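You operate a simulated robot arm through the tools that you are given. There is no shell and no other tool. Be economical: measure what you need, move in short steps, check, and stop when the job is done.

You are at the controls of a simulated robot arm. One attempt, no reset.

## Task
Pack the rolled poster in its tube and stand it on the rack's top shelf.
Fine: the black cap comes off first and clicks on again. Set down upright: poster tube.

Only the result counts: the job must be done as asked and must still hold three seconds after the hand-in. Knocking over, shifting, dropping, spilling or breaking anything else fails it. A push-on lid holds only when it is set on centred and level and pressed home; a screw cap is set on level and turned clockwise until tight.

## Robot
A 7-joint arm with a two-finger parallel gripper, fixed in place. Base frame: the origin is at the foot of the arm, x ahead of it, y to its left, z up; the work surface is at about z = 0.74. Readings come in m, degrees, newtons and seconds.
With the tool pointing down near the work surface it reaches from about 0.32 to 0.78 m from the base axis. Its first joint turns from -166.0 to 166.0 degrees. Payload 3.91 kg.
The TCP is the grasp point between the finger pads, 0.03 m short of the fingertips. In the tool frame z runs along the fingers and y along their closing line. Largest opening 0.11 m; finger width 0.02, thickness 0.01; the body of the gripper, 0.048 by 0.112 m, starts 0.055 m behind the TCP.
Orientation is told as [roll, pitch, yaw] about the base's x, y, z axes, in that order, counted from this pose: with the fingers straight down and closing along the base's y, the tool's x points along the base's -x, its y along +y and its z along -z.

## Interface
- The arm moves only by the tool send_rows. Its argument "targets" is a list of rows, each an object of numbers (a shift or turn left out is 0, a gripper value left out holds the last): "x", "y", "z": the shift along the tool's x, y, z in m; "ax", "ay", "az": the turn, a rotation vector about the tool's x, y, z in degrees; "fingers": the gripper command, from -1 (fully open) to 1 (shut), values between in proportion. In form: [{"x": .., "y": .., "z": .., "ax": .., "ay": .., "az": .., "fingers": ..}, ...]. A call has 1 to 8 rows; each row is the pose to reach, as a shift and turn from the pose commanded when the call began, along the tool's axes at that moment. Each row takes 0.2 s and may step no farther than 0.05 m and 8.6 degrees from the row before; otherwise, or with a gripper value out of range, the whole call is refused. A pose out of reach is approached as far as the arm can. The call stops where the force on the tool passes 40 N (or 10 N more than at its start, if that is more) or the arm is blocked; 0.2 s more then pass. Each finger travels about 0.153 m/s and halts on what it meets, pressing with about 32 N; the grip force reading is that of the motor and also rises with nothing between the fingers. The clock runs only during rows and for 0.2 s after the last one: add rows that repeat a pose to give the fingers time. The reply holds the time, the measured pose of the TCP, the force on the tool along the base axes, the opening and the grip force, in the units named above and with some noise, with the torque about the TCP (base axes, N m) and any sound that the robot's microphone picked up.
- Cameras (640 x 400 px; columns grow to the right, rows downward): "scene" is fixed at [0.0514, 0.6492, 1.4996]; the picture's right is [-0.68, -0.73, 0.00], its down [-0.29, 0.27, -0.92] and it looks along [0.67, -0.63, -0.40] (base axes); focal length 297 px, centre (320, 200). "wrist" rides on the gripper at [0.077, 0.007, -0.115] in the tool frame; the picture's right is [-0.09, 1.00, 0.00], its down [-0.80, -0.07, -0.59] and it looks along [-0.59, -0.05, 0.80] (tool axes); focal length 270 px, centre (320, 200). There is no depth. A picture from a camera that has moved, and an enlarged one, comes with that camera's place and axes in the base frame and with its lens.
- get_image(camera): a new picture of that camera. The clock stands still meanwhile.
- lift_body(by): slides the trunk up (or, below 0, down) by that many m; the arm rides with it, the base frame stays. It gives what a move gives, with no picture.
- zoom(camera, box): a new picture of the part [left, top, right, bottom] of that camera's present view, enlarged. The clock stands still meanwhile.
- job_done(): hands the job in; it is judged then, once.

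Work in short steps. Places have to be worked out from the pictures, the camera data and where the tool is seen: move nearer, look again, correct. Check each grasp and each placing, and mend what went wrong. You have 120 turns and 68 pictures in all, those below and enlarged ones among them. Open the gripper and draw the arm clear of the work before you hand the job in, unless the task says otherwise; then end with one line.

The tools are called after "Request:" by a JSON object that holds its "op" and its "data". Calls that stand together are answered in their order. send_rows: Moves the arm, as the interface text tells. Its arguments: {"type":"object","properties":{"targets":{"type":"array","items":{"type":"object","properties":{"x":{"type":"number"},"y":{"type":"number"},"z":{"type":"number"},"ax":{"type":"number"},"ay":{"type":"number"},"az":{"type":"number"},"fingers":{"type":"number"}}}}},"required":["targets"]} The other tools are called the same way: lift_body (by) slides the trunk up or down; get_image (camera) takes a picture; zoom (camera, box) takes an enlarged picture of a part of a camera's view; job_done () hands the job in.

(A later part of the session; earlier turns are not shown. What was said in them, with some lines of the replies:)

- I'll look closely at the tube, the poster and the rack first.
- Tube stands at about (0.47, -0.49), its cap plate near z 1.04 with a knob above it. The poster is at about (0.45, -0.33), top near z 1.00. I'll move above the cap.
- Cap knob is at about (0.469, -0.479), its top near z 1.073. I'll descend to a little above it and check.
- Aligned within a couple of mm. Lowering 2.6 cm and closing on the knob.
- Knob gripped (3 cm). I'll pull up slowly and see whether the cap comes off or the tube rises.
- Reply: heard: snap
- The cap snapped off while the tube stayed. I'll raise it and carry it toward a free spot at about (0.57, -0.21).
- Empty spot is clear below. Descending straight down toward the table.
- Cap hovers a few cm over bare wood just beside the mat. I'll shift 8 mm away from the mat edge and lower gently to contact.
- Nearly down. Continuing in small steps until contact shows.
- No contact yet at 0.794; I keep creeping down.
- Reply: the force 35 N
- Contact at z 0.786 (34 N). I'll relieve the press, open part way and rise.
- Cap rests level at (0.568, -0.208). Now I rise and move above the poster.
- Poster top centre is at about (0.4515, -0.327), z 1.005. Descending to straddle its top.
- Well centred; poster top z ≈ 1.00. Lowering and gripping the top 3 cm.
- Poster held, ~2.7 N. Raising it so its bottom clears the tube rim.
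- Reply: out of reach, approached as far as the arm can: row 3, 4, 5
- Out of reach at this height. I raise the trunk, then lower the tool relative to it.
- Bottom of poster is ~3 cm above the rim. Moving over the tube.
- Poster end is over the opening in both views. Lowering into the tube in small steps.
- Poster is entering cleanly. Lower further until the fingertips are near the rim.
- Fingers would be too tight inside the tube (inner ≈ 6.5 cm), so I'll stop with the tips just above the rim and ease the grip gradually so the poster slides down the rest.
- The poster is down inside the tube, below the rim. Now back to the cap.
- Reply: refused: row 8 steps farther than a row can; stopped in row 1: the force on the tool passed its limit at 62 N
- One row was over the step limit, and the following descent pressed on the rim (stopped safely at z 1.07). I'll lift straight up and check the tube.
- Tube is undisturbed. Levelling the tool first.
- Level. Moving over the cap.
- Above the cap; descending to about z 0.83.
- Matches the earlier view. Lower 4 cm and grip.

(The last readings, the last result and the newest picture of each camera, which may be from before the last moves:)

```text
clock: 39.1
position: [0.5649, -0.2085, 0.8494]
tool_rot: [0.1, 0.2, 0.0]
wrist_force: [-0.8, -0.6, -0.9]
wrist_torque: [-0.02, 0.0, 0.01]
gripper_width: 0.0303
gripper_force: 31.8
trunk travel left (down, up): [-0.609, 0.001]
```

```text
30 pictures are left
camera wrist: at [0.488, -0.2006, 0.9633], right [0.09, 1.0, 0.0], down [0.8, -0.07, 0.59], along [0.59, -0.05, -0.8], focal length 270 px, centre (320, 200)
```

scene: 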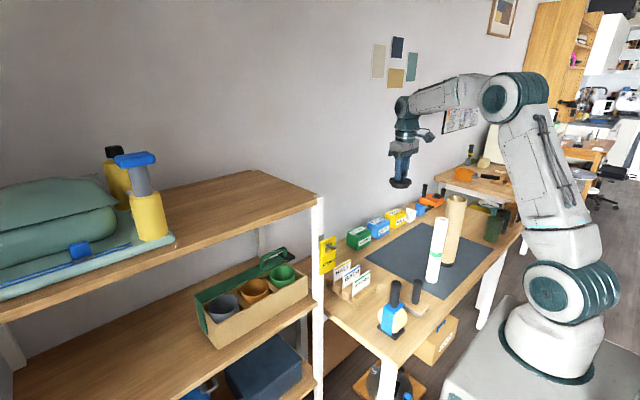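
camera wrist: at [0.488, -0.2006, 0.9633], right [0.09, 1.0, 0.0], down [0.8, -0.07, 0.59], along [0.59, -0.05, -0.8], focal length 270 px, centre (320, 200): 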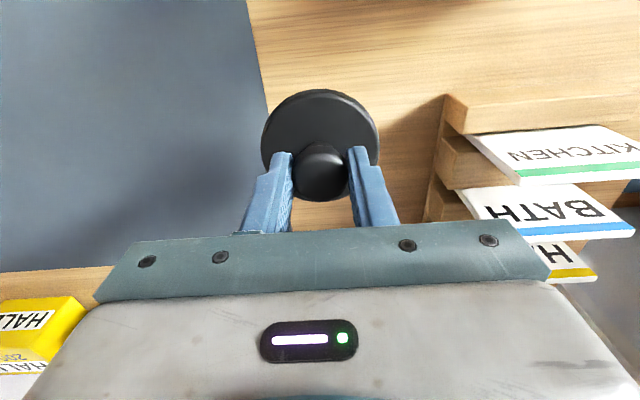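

Cap held. Rising clear.

Request:
{"op": "send_rows", "data": {"targets": [{"z": -0.045}, {"z": -0.09}, {"z": -0.135}, {"z": -0.18}, {"z": -0.225}, {"z": -0.27}, {"z": -0.31}, {"z": -0.31}]}}

Request:
{"op": "send_rows", "data": {"targets": [{"x": 0.0145, "y": -0.0385}, {"x": 0.029, "y": -0.077}, {"x": 0.0435, "y": -0.1155}, {"x": 0.058, "y": -0.154}, {"x": 0.0725, "y": -0.1925}, {"x": 0.087, "y": -0.231}, {"x": 0.099, "y": -0.27}, {"x": 0.099, "y": -0.27}]}}

Request:
{"op": "get_image", "data": {"camera": "wrist"}}

Request:
{"op": "zoom", "data": {"camera": "scene", "box": [420, 150, 500, 220]}}

```text
clock: 40.9
position: [0.5684, -0.2087, 1.1592]
tool_rot: [0.2, 0.1, 0.0]
wrist_force: [0.1, -0.2, -0.4]
wrist_torque: [-0.01, 0.0, -0.01]
gripper_width: 0.0302
gripper_force: 31.7
trunk travel left (down, up): [-0.609, 0.001]
```

```text
clock: 42.7
position: [0.4713, -0.4787, 1.1578]
tool_rot: [0.1, 0.1, 0.0]
wrist_force: [1.1, 0.4, -1.0]
wrist_torque: [-0.02, 0.02, 0.01]
gripper_width: 0.0303
gripper_force: 32.1
trunk travel left (down, up): [-0.609, 0.001]
```

```text
29 pictures are left
camera wrist: at [0.3933, -0.4713, 1.272], right [0.09, 1.0, 0.0], down [0.8, -0.07, 0.59], along [0.59, -0.05, -0.8], focal length 270 px, centre (320, 200)
```

wrist: 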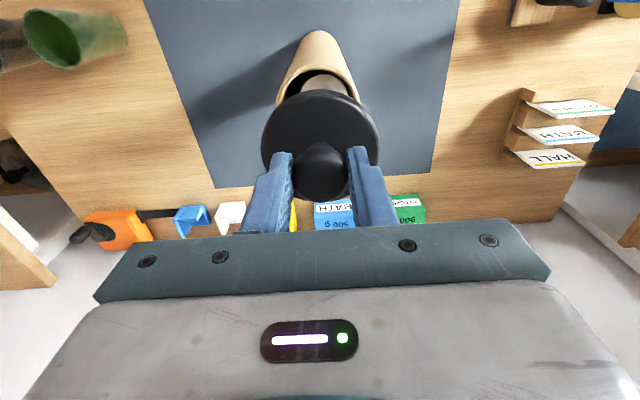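

```text
5.71 times, centred on (460, 185) of scene
camera zoom: at [0.0514, 0.6492, 1.4996], right [-0.68, -0.73, 0.0], down [-0.29, 0.27, -0.92], along [0.67, -0.63, -0.4], focal length 1698 px, centre (-480, 286)
```

zoom: 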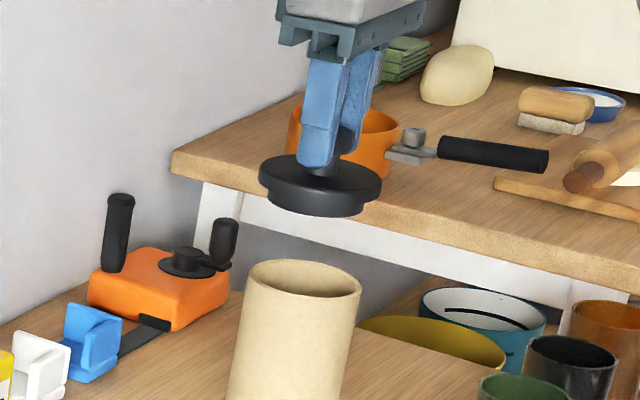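

Cap above the tube. Descend to just above the rim and check centring.

Request:
{"op": "send_rows", "data": {"targets": [{"z": 0.02}, {"z": 0.035}, {"z": 0.045}, {"z": 0.045}]}}

Request:
{"op": "get_image", "data": {"camera": "wrist"}}

Request:
{"op": "zoom", "data": {"camera": "scene", "box": [430, 170, 490, 220]}}

```text
clock: 43.7
position: [0.469, -0.4777, 1.1127]
tool_rot: [0.2, 0.0, -0.1]
wrist_force: [-1.0, -0.4, 0.1]
wrist_torque: [0.0, 0.0, -0.05]
gripper_width: 0.0305
gripper_force: 32.1
trunk travel left (down, up): [-0.609, 0.001]
```

```text
27 pictures are left
camera wrist: at [0.3928, -0.4701, 1.2278], right [0.09, 1.0, 0.0], down [0.8, -0.07, 0.59], along [0.59, -0.05, -0.8], focal length 270 px, centre (320, 200)
```

wrist: 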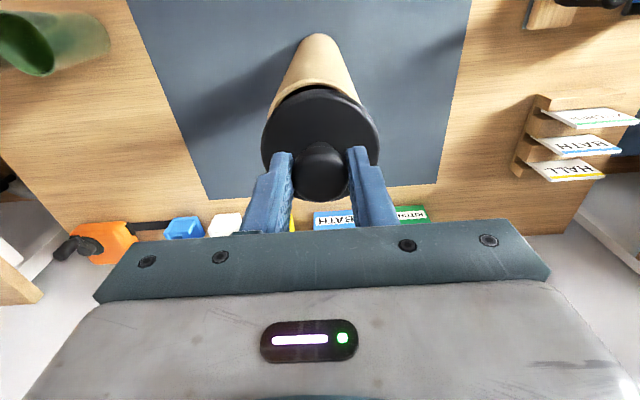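

```text
8.00 times, centred on (460, 195) of scene
camera zoom: at [0.0514, 0.6492, 1.4996], right [-0.68, -0.73, 0.0], down [-0.29, 0.27, -0.92], along [0.67, -0.63, -0.4], focal length 2378 px, centre (-800, 240)
```

zoom: 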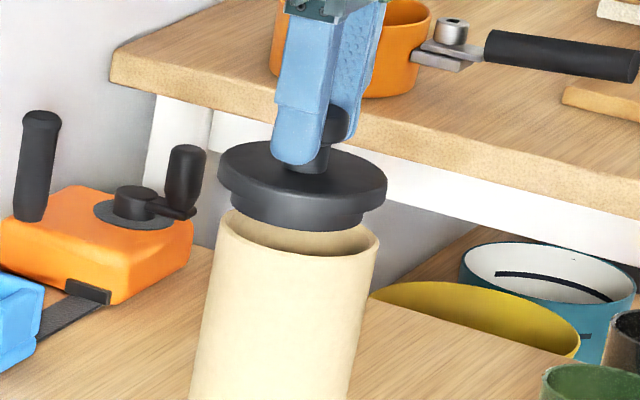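

Both views suggest the cap is ~2 mm too far in +y. Correct and lower in small steps.

Request:
{"op": "send_rows", "data": {"targets": [{"y": -0.002}, {"y": -0.002, "z": 0.006}, {"y": -0.002, "z": 0.012}, {"y": -0.002, "z": 0.012}]}}

Request:
{"op": "get_image", "data": {"camera": "wrist"}}

Request:
{"op": "zoom", "data": {"camera": "scene", "box": [430, 170, 490, 220]}}

```text
clock: 44.7
position: [0.4687, -0.4793, 1.1009]
tool_rot: [0.1, 0.1, 0.0]
wrist_force: [-0.7, 0.1, 0.0]
wrist_torque: [-0.01, -0.01, -0.05]
gripper_width: 0.0305
gripper_force: 31.5
trunk travel left (down, up): [-0.609, 0.001]
```

```text
25 pictures are left
camera wrist: at [0.3922, -0.4725, 1.2159], right [0.09, 1.0, 0.0], down [0.8, -0.07, 0.59], along [0.59, -0.05, -0.8], focal length 270 px, centre (320, 200)
```

wrist: 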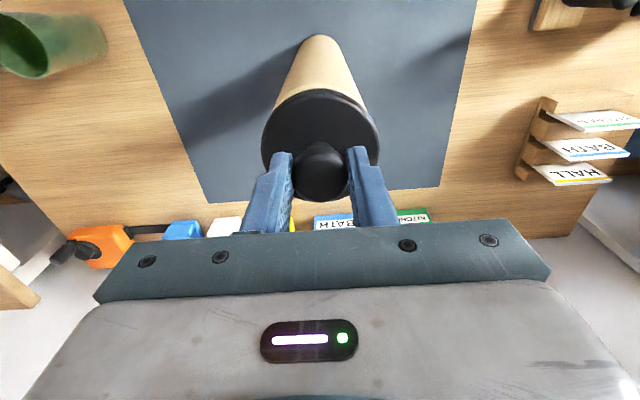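

```text
8.00 times, centred on (460, 195) of scene
camera zoom: at [0.0514, 0.6492, 1.4996], right [-0.68, -0.73, 0.0], down [-0.29, 0.27, -0.92], along [0.67, -0.63, -0.4], focal length 2378 px, centre (-800, 240)
```

zoom: 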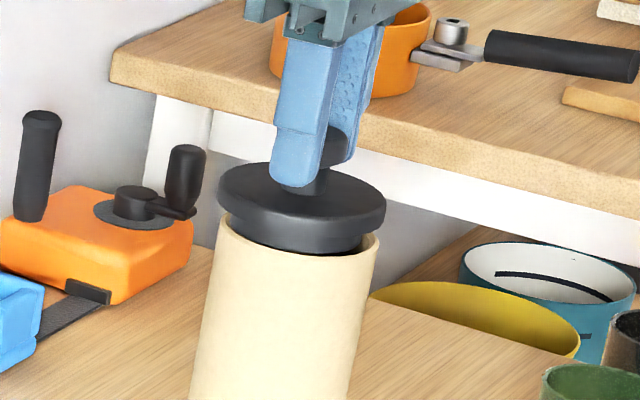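

Plug is entering symmetrically. Pressing down in small steps.

Request:
{"op": "send_rows", "data": {"targets": [{"z": 0.004}, {"z": 0.008}, {"z": 0.011}, {"z": 0.013}]}}

```text
clock: 45.7
position: [0.4692, -0.4808, 1.0889]
tool_rot: [0.0, 0.0, 0.0]
wrist_force: [-2.3, 0.8, 6.3]
wrist_torque: [0.02, 0.2, 0.0]
gripper_width: 0.0303
gripper_force: 32.3
trunk travel left (down, up): [-0.609, 0.001]
heard: snap
```

A snap was heard. Pressing slightly more to be sure it's home.

Request:
{"op": "send_rows", "data": {"targets": [{"z": 0.002}, {"z": 0.004}, {"z": 0.005}]}}

Request:
{"op": "zoom", "data": {"camera": "scene", "box": [430, 170, 490, 220]}}

```text
clock: 46.5
position: [0.468, -0.4794, 1.0877]
tool_rot: [-0.3, -0.3, -0.1]
wrist_force: [-3.3, -1.5, 37.3]
wrist_torque: [0.02, 0.22, -0.04]
gripper_width: 0.0304
gripper_force: 32.2
trunk travel left (down, up): [-0.609, 0.001]
```

```text
8.00 times, centred on (460, 195) of scene
camera zoom: at [0.0514, 0.6492, 1.4996], right [-0.68, -0.73, 0.0], down [-0.29, 0.27, -0.92], along [0.67, -0.63, -0.4], focal length 2378 px, centre (-800, 240)
```

zoom: 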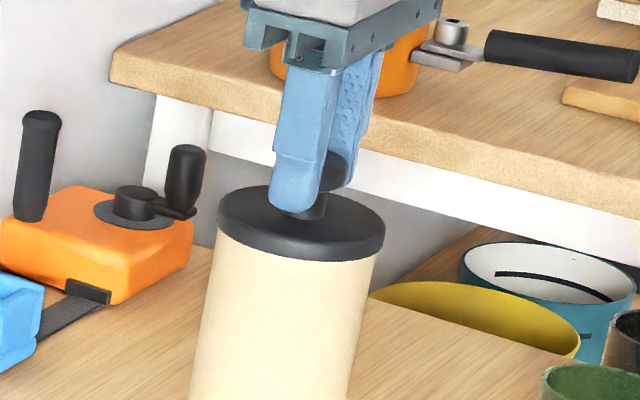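

Cap is flush and level. Relieve the press, open and rise.

Request:
{"op": "send_rows", "data": {"targets": [{"z": -0.002}, {"z": -0.004}, {"z": -0.004, "fingers": 0.2}, {"z": -0.004, "fingers": -0.2}, {"z": -0.004, "fingers": -0.4}, {"z": -0.03}, {"z": -0.07}, {"z": -0.11}]}}

Request:
{"op": "get_image", "data": {"camera": "wrist"}}

```text
clock: 48.3
position: [0.4694, -0.4801, 1.1944]
tool_rot: [0.1, 0.0, 0.0]
wrist_force: [-0.4, 0.3, -0.1]
wrist_torque: [0.01, 0.02, 0.01]
gripper_width: 0.077
gripper_force: 0.0
trunk travel left (down, up): [-0.609, 0.001]
```

```text
22 pictures are left
camera wrist: at [0.3923, -0.4729, 1.3089], right [0.09, 1.0, 0.0], down [0.8, -0.07, 0.59], along [0.59, -0.05, -0.8], focal length 270 px, centre (320, 200)
```

wrist: 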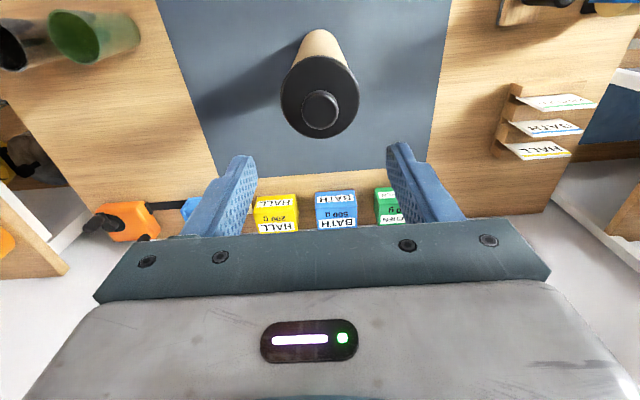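

Tube capped and standing. Now I back off toward the base and begin pitching the tool to horizontal for a side grasp.

Request:
{"op": "send_rows", "data": {"targets": [{"x": 0.045, "fingers": -1}, {"x": 0.09}, {"x": 0.135}, {"x": 0.135, "ay": -8.5}, {"x": 0.135, "ay": -17}, {"x": 0.135, "ay": -25.5}, {"x": 0.135, "ay": -34}]}}

```text
clock: 49.9
position: [0.3347, -0.48, 1.1946]
tool_rot: [0.1, -34.1, -0.2]
wrist_force: [1.1, 0.4, -0.5]
wrist_torque: [-0.01, 0.0, 0.0]
gripper_width: 0.1104
gripper_force: 0.1
trunk travel left (down, up): [-0.609, 0.001]
```

Request:
{"op": "send_rows", "data": {"targets": [{"ay": -8.5}, {"ay": -17}, {"ay": -25.5}, {"ay": -34}, {"ay": -42.5}, {"ay": -50}, {"ay": -56}, {"ay": -56}]}}

Request:
{"op": "get_image", "data": {"camera": "scene"}}

Request:
{"op": "get_image", "data": {"camera": "wrist"}}

```text
clock: 51.7
position: [0.3349, -0.4802, 1.1931]
tool_rot: [122.7, -89.8, -122.7]
wrist_force: [-0.4, 0.2, 0.0]
wrist_torque: [-0.01, -0.01, 0.03]
gripper_width: 0.1098
gripper_force: 0.0
trunk travel left (down, up): [-0.609, 0.001]
```

```text
21 pictures are left
```

scene: 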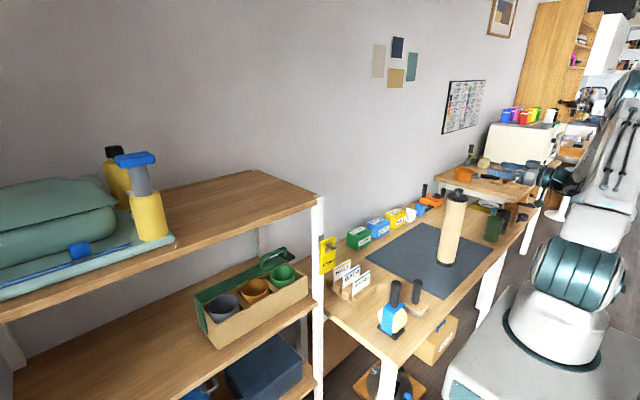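

```text
20 pictures are left
camera wrist: at [0.2206, -0.4721, 1.1168], right [0.0, 1.0, 0.09], down [-0.6, -0.07, 0.8], along [0.8, -0.05, 0.59], focal length 270 px, centre (320, 200)
```

wrist: 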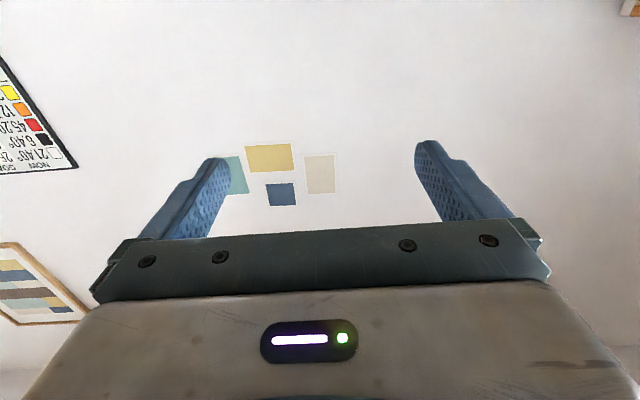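

Tool horizontal pointing +X. Lowering to grasp height z ≈ 0.905, well in front of the tube.

Request:
{"op": "send_rows", "data": {"targets": [{"x": 0.048}, {"x": 0.096}, {"x": 0.144}, {"x": 0.192}, {"x": 0.24}, {"x": 0.288}, {"x": 0.288}]}}

Request:
{"op": "get_image", "data": {"camera": "scene"}}

```text
clock: 53.3
position: [0.3345, -0.481, 0.9063]
tool_rot: [74.3, -89.8, -74.5]
wrist_force: [0.9, 0.0, -0.1]
wrist_torque: [0.0, 0.0, -0.01]
gripper_width: 0.11
gripper_force: 0.1
trunk travel left (down, up): [-0.609, 0.001]
```

```text
19 pictures are left
```

scene: 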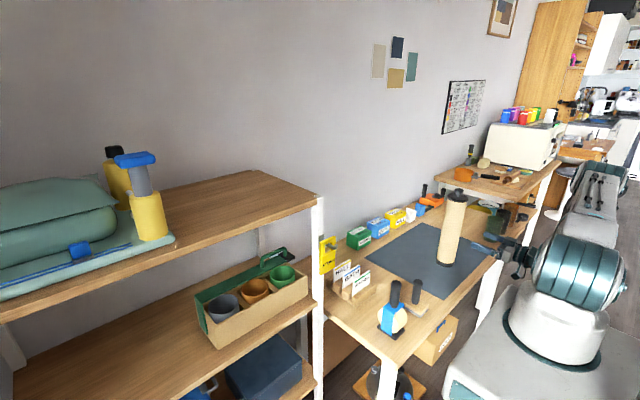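

Aligned with the tube. Advancing 13.3 cm and watching force.

Request:
{"op": "send_rows", "data": {"targets": [{"y": 0.001, "z": 0.035}, {"y": 0.001, "z": 0.07}, {"y": 0.001, "z": 0.1}, {"y": 0.001, "z": 0.125}, {"y": 0.001, "z": 0.133}, {"y": 0.001, "z": 0.133}]}}

Request:
{"op": "zoom", "data": {"camera": "scene", "box": [400, 170, 560, 300]}}

Request:
{"op": "get_image", "data": {"camera": "wrist"}}

```text
clock: 54.7
position: [0.4682, -0.4776, 0.9056]
tool_rot: [72.5, -89.9, -72.5]
wrist_force: [0.0, -0.3, 0.4]
wrist_torque: [0.0, -0.02, -0.03]
gripper_width: 0.1099
gripper_force: 0.0
trunk travel left (down, up): [-0.609, 0.001]
```

```text
3.08 times, centred on (480, 235) of scene
camera zoom: at [0.0514, 0.6492, 1.4996], right [-0.68, -0.73, 0.0], down [-0.29, 0.27, -0.92], along [0.67, -0.63, -0.4], focal length 915 px, centre (-172, 92)
```

zoom: 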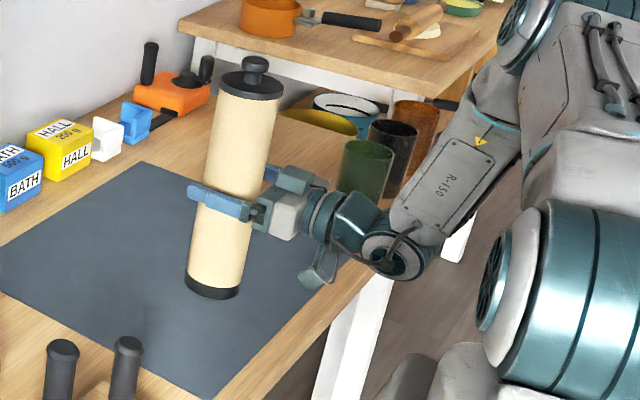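

```text
17 pictures are left
camera wrist: at [0.3536, -0.4694, 0.8295], right [0.0, 1.0, 0.09], down [-0.59, -0.07, 0.8], along [0.8, -0.05, 0.59], focal length 270 px, centre (320, 200)
```

wrist: 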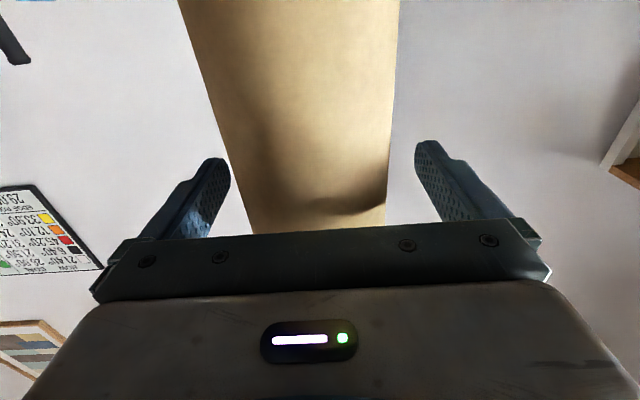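

Tube is between the fingers. Closing.

Request:
{"op": "send_rows", "data": {"targets": [{"fingers": -0.5}, {"fingers": 0.2}, {"fingers": 1}, {"fingers": 1}, {"fingers": 1}]}}

```text
clock: 55.9
position: [0.4685, -0.478, 0.9065]
tool_rot: [118.2, -89.9, -118.2]
wrist_force: [1.1, -5.8, 5.4]
wrist_torque: [-0.59, -0.2, -0.05]
gripper_width: 0.0686
gripper_force: 32.2
trunk travel left (down, up): [-0.609, 0.001]
```

Gripped at 6.9 cm. Lift a few cm and check.

Request:
{"op": "send_rows", "data": {"targets": [{"x": -0.01}, {"x": -0.03}, {"x": -0.06}, {"x": -0.06}]}}

Request:
{"op": "zoom", "data": {"camera": "scene", "box": [400, 150, 560, 300]}}

```text
clock: 56.9
position: [0.4681, -0.4781, 0.9645]
tool_rot: [55.7, -89.8, -55.6]
wrist_force: [1.3, 0.1, -5.7]
wrist_torque: [-0.05, -0.04, 0.0]
gripper_width: 0.0684
gripper_force: 31.6
trunk travel left (down, up): [-0.609, 0.001]
```

```text
2.67 times, centred on (480, 225) of scene
camera zoom: at [0.0514, 0.6492, 1.4996], right [-0.68, -0.73, 0.0], down [-0.29, 0.27, -0.92], along [0.67, -0.63, -0.4], focal length 793 px, centre (-107, 133)
```

zoom: 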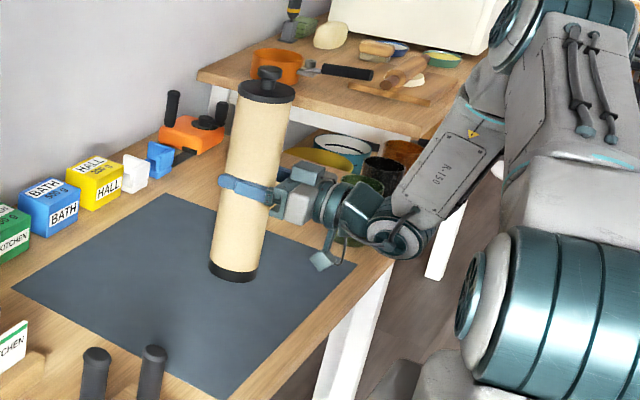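

Held level, ~6 N. Raising in place.

Request:
{"op": "send_rows", "data": {"targets": [{"x": -0.045}, {"x": -0.09}, {"x": -0.135}, {"x": -0.18}, {"x": -0.225}, {"x": -0.27}, {"x": -0.315}, {"x": -0.36}]}}

Request:
{"op": "send_rows", "data": {"targets": [{"x": -0.045}, {"x": -0.09}, {"x": -0.13}, {"x": -0.13}]}}

Request:
{"op": "get_image", "data": {"camera": "scene"}}

```text
clock: 58.7
position: [0.4675, -0.4768, 1.3288]
tool_rot: [60.4, -89.9, -60.2]
wrist_force: [0.0, -0.3, -6.3]
wrist_torque: [-0.05, -0.03, -0.01]
gripper_width: 0.0685
gripper_force: 32.1
trunk travel left (down, up): [-0.609, 0.001]
```

```text
clock: 59.7
position: [0.4678, -0.4801, 1.4561]
tool_rot: [58.6, -89.9, -58.7]
wrist_force: [0.5, -1.0, -7.1]
wrist_torque: [-0.04, 0.01, -0.02]
gripper_width: 0.0686
gripper_force: 32.7
trunk travel left (down, up): [-0.609, 0.001]
```

```text
15 pictures are left
```

scene: 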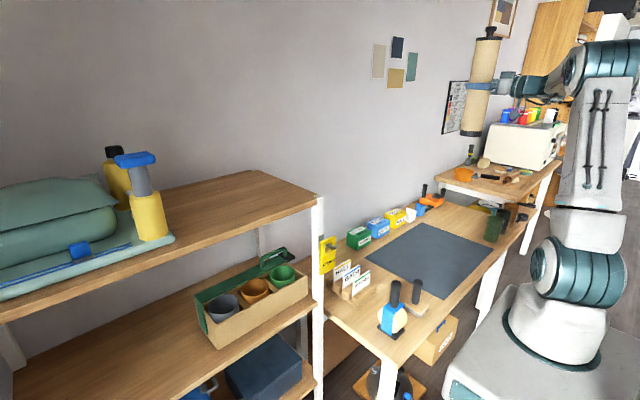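

High enough. Moving laterally toward the rack, staying in front of its estimated edge (x ≈ 0.526).

Request:
{"op": "send_rows", "data": {"targets": [{"y": 0.045, "z": -0.01}, {"y": 0.09, "z": -0.02}, {"y": 0.135, "z": -0.03}, {"y": 0.18, "z": -0.03}, {"y": 0.225, "z": -0.03}, {"y": 0.27, "z": -0.03}, {"y": 0.315, "z": -0.03}, {"y": 0.36, "z": -0.03}]}}

```text
clock: 61.5
position: [0.4523, -0.1072, 1.4433]
tool_rot: [34.6, -88.3, -32.5]
wrist_force: [1.0, 1.3, -6.0]
wrist_torque: [0.0, -0.05, -0.02]
gripper_width: 0.0685
gripper_force: 32.4
trunk travel left (down, up): [-0.609, 0.001]
```

Slight deviation from command (pitch, x). Let it settle and read again.

Request:
{"op": "send_rows", "data": {"targets": [{"y": 0.0}, {"y": 0.0}]}}

Request:
{"op": "get_image", "data": {"camera": "scene"}}

```text
clock: 62.3
position: [0.4551, -0.0936, 1.4399]
tool_rot: [32.0, -87.8, -27.7]
wrist_force: [0.2, 1.2, -6.4]
wrist_torque: [0.03, -0.02, -0.03]
gripper_width: 0.0683
gripper_force: 31.8
trunk travel left (down, up): [-0.609, 0.001]
stopped in row 2: the arm was blocked; the commanded pose is now the measured one
```

```text
14 pictures are left
```

scene: 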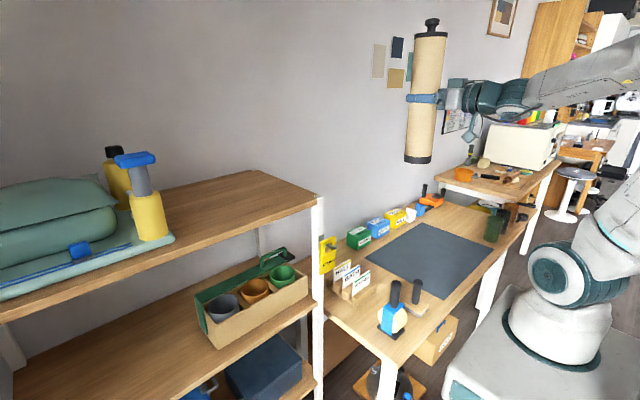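

Blocked, likely a wrist joint limit since the forearm comes from the right. I'll yaw the tool toward +Y (in line with the forearm).

Request:
{"op": "send_rows", "data": {"targets": [{"ax": -8}, {"ax": -16}, {"ax": -24}, {"ax": -30}, {"ax": -30}]}}

```text
clock: 63.5
position: [0.4524, -0.098, 1.4403]
tool_rot: [64.2, -87.9, -30.6]
wrist_force: [-0.3, 0.0, -6.4]
wrist_torque: [-0.02, -0.04, 0.01]
gripper_width: 0.0682
gripper_force: 31.7
trunk travel left (down, up): [-0.609, 0.001]
```

Levelling the tilt (about 2°) at the new yaw of ~34°.

Request:
{"op": "send_rows", "data": {"targets": [{"ay": -0.9, "az": -1.9}, {"ay": -0.9, "az": -1.9, "x": -0.015}, {"ay": -0.9, "az": -1.9, "x": -0.015}]}}

```text
clock: 64.3
position: [0.4543, -0.0991, 1.4559]
tool_rot: [-111.4, -90.0, 144.9]
wrist_force: [0.2, 0.4, -6.8]
wrist_torque: [-0.03, 0.0, -0.01]
gripper_width: 0.0683
gripper_force: 32.4
trunk travel left (down, up): [-0.609, 0.001]
```

Level. Moving +y by 24 cm.

Request:
{"op": "send_rows", "data": {"targets": [{"y": 0.04, "z": 0.0265}, {"y": 0.08, "z": 0.053}, {"y": 0.12, "z": 0.0795}, {"y": 0.16, "z": 0.106}, {"y": 0.2, "z": 0.1327}, {"y": 0.2, "z": 0.1327}]}}

Request:
{"op": "get_image", "data": {"camera": "scene"}}

```text
clock: 65.7
position: [0.4539, 0.1428, 1.4538]
tool_rot: [-105.6, -90.1, 139.1]
wrist_force: [0.1, 0.6, -6.1]
wrist_torque: [-0.05, -0.01, -0.01]
gripper_width: 0.0683
gripper_force: 31.2
trunk travel left (down, up): [-0.609, 0.001]
```

```text
13 pictures are left
```

scene: 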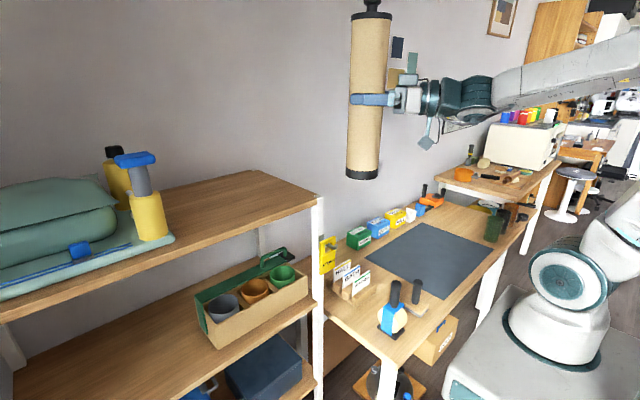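

Tube's projection matches the camera model. Shelf height estimates range 1.18–1.234, so I'll aim for (0.70, 0.33), which is over the shelf in every case, advancing along the tool axis.

Request:
{"op": "send_rows", "data": {"targets": [{"x": -0.01, "y": 0.003, "z": 0.044}, {"x": -0.015, "y": 0.006, "z": 0.088}, {"x": -0.015, "y": 0.009, "z": 0.132}, {"x": -0.015, "y": 0.012, "z": 0.176}, {"x": -0.015, "y": 0.015, "z": 0.22}, {"x": -0.015, "y": 0.017, "z": 0.264}, {"x": -0.015, "y": 0.02, "z": 0.308}, {"x": -0.015, "y": 0.02, "z": 0.308}]}}

Request:
{"op": "get_image", "data": {"camera": "scene"}}

```text
clock: 67.5
position: [0.6973, 0.3277, 1.4715]
tool_rot: [-117.2, -89.9, 150.6]
wrist_force: [-0.5, -1.0, -6.5]
wrist_torque: [-0.02, 0.01, 0.01]
gripper_width: 0.0682
gripper_force: 32.3
trunk travel left (down, up): [-0.609, 0.001]
```

```text
12 pictures are left
```

scene: 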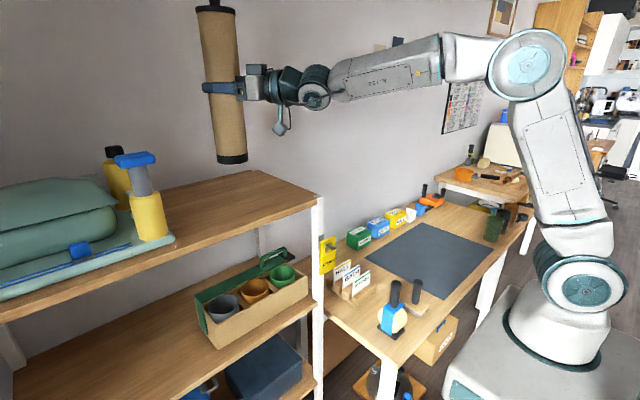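

Tube is above the shelf. Lowering gently.

Request:
{"op": "send_rows", "data": {"targets": [{"x": 0.012}, {"x": 0.024}, {"x": 0.036}, {"x": 0.048}, {"x": 0.056}, {"x": 0.062}]}}

Request:
{"op": "zoom", "data": {"camera": "scene", "box": [100, 60, 340, 260]}}

```text
clock: 68.9
position: [0.701, 0.3295, 1.4088]
tool_rot: [-77.9, -89.8, 111.4]
wrist_force: [-0.3, 1.0, -6.5]
wrist_torque: [0.0, 0.01, 0.01]
gripper_width: 0.0682
gripper_force: 32.1
trunk travel left (down, up): [-0.609, 0.001]
```

```text
2.00 times, centred on (220, 160) of scene
camera zoom: at [0.0514, 0.6492, 1.4996], right [-0.68, -0.73, 0.0], down [-0.29, 0.27, -0.92], along [0.67, -0.63, -0.4], focal length 594 px, centre (520, 280)
```

zoom: 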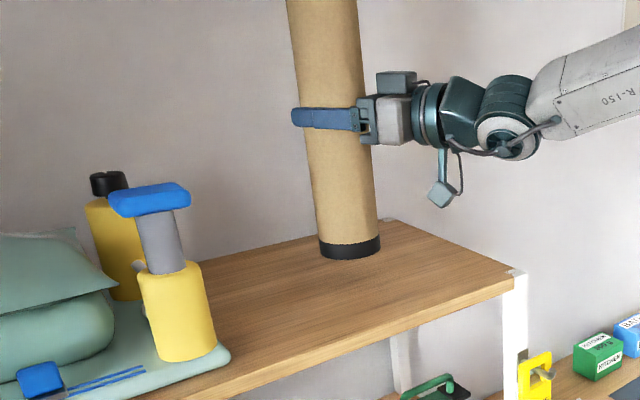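

No contact at bottom ≈ 1.243. Keep lowering slowly.

Request:
{"op": "send_rows", "data": {"targets": [{"x": 0.005}, {"x": 0.01}, {"x": 0.015}, {"x": 0.02}, {"x": 0.025}, {"x": 0.03}]}}

```text
clock: 70.3
position: [0.6996, 0.328, 1.3786]
tool_rot: [-68.2, -89.9, 101.8]
wrist_force: [-0.4, 0.2, -5.8]
wrist_torque: [0.0, -0.02, -0.03]
gripper_width: 0.0681
gripper_force: 32.2
trunk travel left (down, up): [-0.609, 0.001]
```

Request:
{"op": "send_rows", "data": {"targets": [{"x": 0.005}, {"x": 0.01}, {"x": 0.015}, {"x": 0.02}]}}

Request:
{"op": "zoom", "data": {"camera": "scene", "box": [160, 120, 340, 260]}}

```text
clock: 71.3
position: [0.6993, 0.3276, 1.3662]
tool_rot: [-176.9, -89.4, -149.6]
wrist_force: [7.6, 2.1, 19.7]
wrist_torque: [0.02, -0.46, 0.0]
gripper_width: 0.068
gripper_force: 32.1
trunk travel left (down, up): [-0.609, 0.001]
```

```text
2.86 times, centred on (250, 190) of scene
camera zoom: at [0.0514, 0.6492, 1.4996], right [-0.68, -0.73, 0.0], down [-0.29, 0.27, -0.92], along [0.67, -0.63, -0.4], focal length 849 px, centre (520, 229)
```

zoom: 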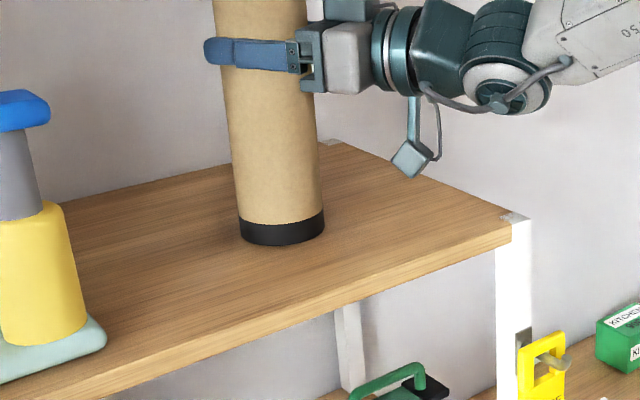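

Contact: base on the shelf at z ≈ 1.20, mid-depth. Relieving the press before opening.

Request:
{"op": "send_rows", "data": {"targets": [{"x": -0.003}, {"x": -0.006}, {"x": -0.006}]}}

```text
clock: 72.1
position: [0.7014, 0.3286, 1.3654]
tool_rot: [-142.6, -89.9, 176.0]
wrist_force: [8.3, 1.3, 17.7]
wrist_torque: [0.17, -0.54, -0.01]
gripper_width: 0.0682
gripper_force: 32.1
trunk travel left (down, up): [-0.609, 0.001]
```

Request:
{"op": "send_rows", "data": {"targets": [{"x": -0.002}, {"x": -0.004}, {"x": -0.004}]}}

```text
clock: 72.9
position: [0.7001, 0.3279, 1.3653]
tool_rot: [-17.7, -89.8, 51.0]
wrist_force: [0.4, -0.9, -1.5]
wrist_torque: [0.0, 0.16, -0.02]
gripper_width: 0.0682
gripper_force: 31.5
trunk travel left (down, up): [-0.609, 0.001]
```

Nearly neutral load. Opening the fingers.

Request:
{"op": "send_rows", "data": {"targets": [{"fingers": -0.2}, {"fingers": -0.3}, {"fingers": -0.5}, {"fingers": -0.8}, {"fingers": -1}, {"fingers": -1}]}}

Request:
{"op": "zoom", "data": {"camera": "scene", "box": [140, 20, 360, 240]}}

```text
clock: 74.3
position: [0.7011, 0.3275, 1.368]
tool_rot: [-112.4, -90.0, 145.9]
wrist_force: [-0.7, -0.3, 0.4]
wrist_torque: [-0.01, -0.04, 0.01]
gripper_width: 0.1099
gripper_force: 0.0
trunk travel left (down, up): [-0.609, 0.001]
```

```text
1.82 times, centred on (250, 130) of scene
camera zoom: at [0.0514, 0.6492, 1.4996], right [-0.68, -0.73, 0.0], down [-0.29, 0.27, -0.92], along [0.67, -0.63, -0.4], focal length 540 px, centre (447, 327)
```

zoom: 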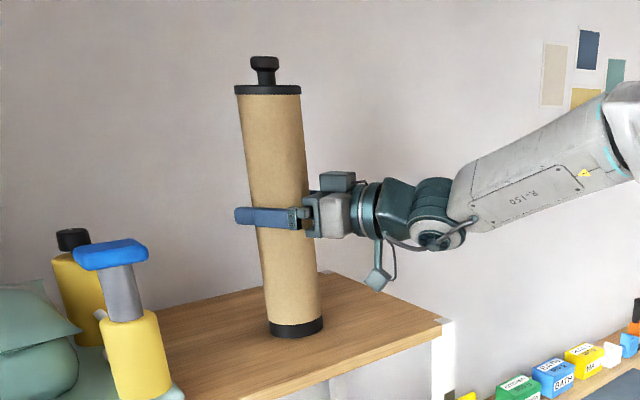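

Tube stands alone, cap on. Backing the hand straight out.

Request:
{"op": "send_rows", "data": {"targets": [{"z": -0.02}, {"z": -0.045}, {"z": -0.08}, {"z": -0.12}, {"z": -0.165}, {"z": -0.21}, {"z": -0.25}, {"z": -0.25}]}}

Request:
{"op": "get_image", "data": {"camera": "scene"}}

Request:
{"op": "zoom", "data": {"camera": "scene", "box": [170, 40, 310, 230]}}

```text
clock: 76.1
position: [0.4909, 0.1917, 1.365]
tool_rot: [-86.9, -89.8, 120.5]
wrist_force: [0.3, 0.2, 0.0]
wrist_torque: [0.0, 0.02, 0.01]
gripper_width: 0.1098
gripper_force: 0.0
trunk travel left (down, up): [-0.609, 0.001]
```

```text
8 pictures are left
```

scene: 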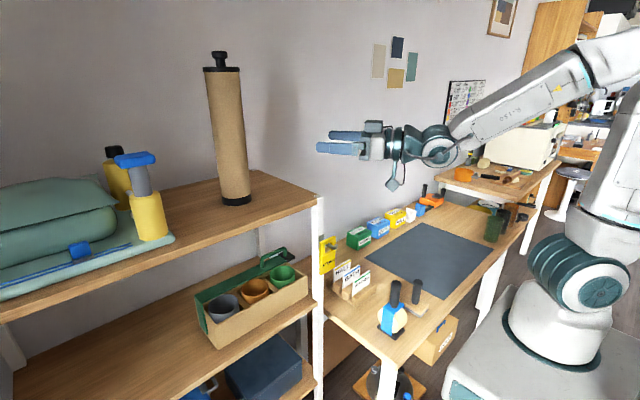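

```text
2.11 times, centred on (240, 135) of scene
camera zoom: at [0.0514, 0.6492, 1.4996], right [-0.68, -0.73, 0.0], down [-0.29, 0.27, -0.92], along [0.67, -0.63, -0.4], focal length 626 px, centre (488, 337)
```

zoom: 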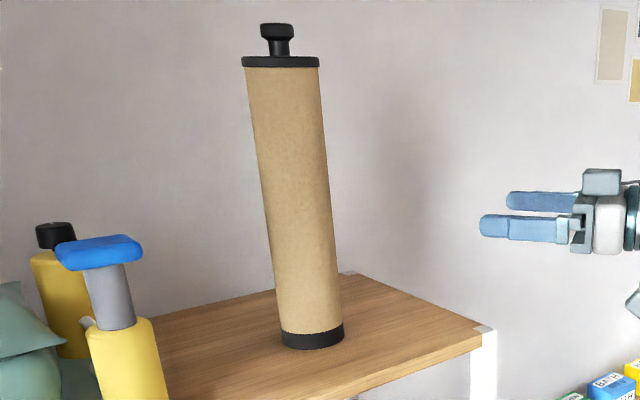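

The tube stands upright on the top shelf with the cap flush. The arm is clear and nothing else has moved, so I'm handing in.

Request:
{"op": "job_done", "data": {}}

```text
The job is handed in.
```

The poster is inside its tube, the black cap snapped back on, and the tube stands upright on the rack's top shelf with the arm drawn clear.
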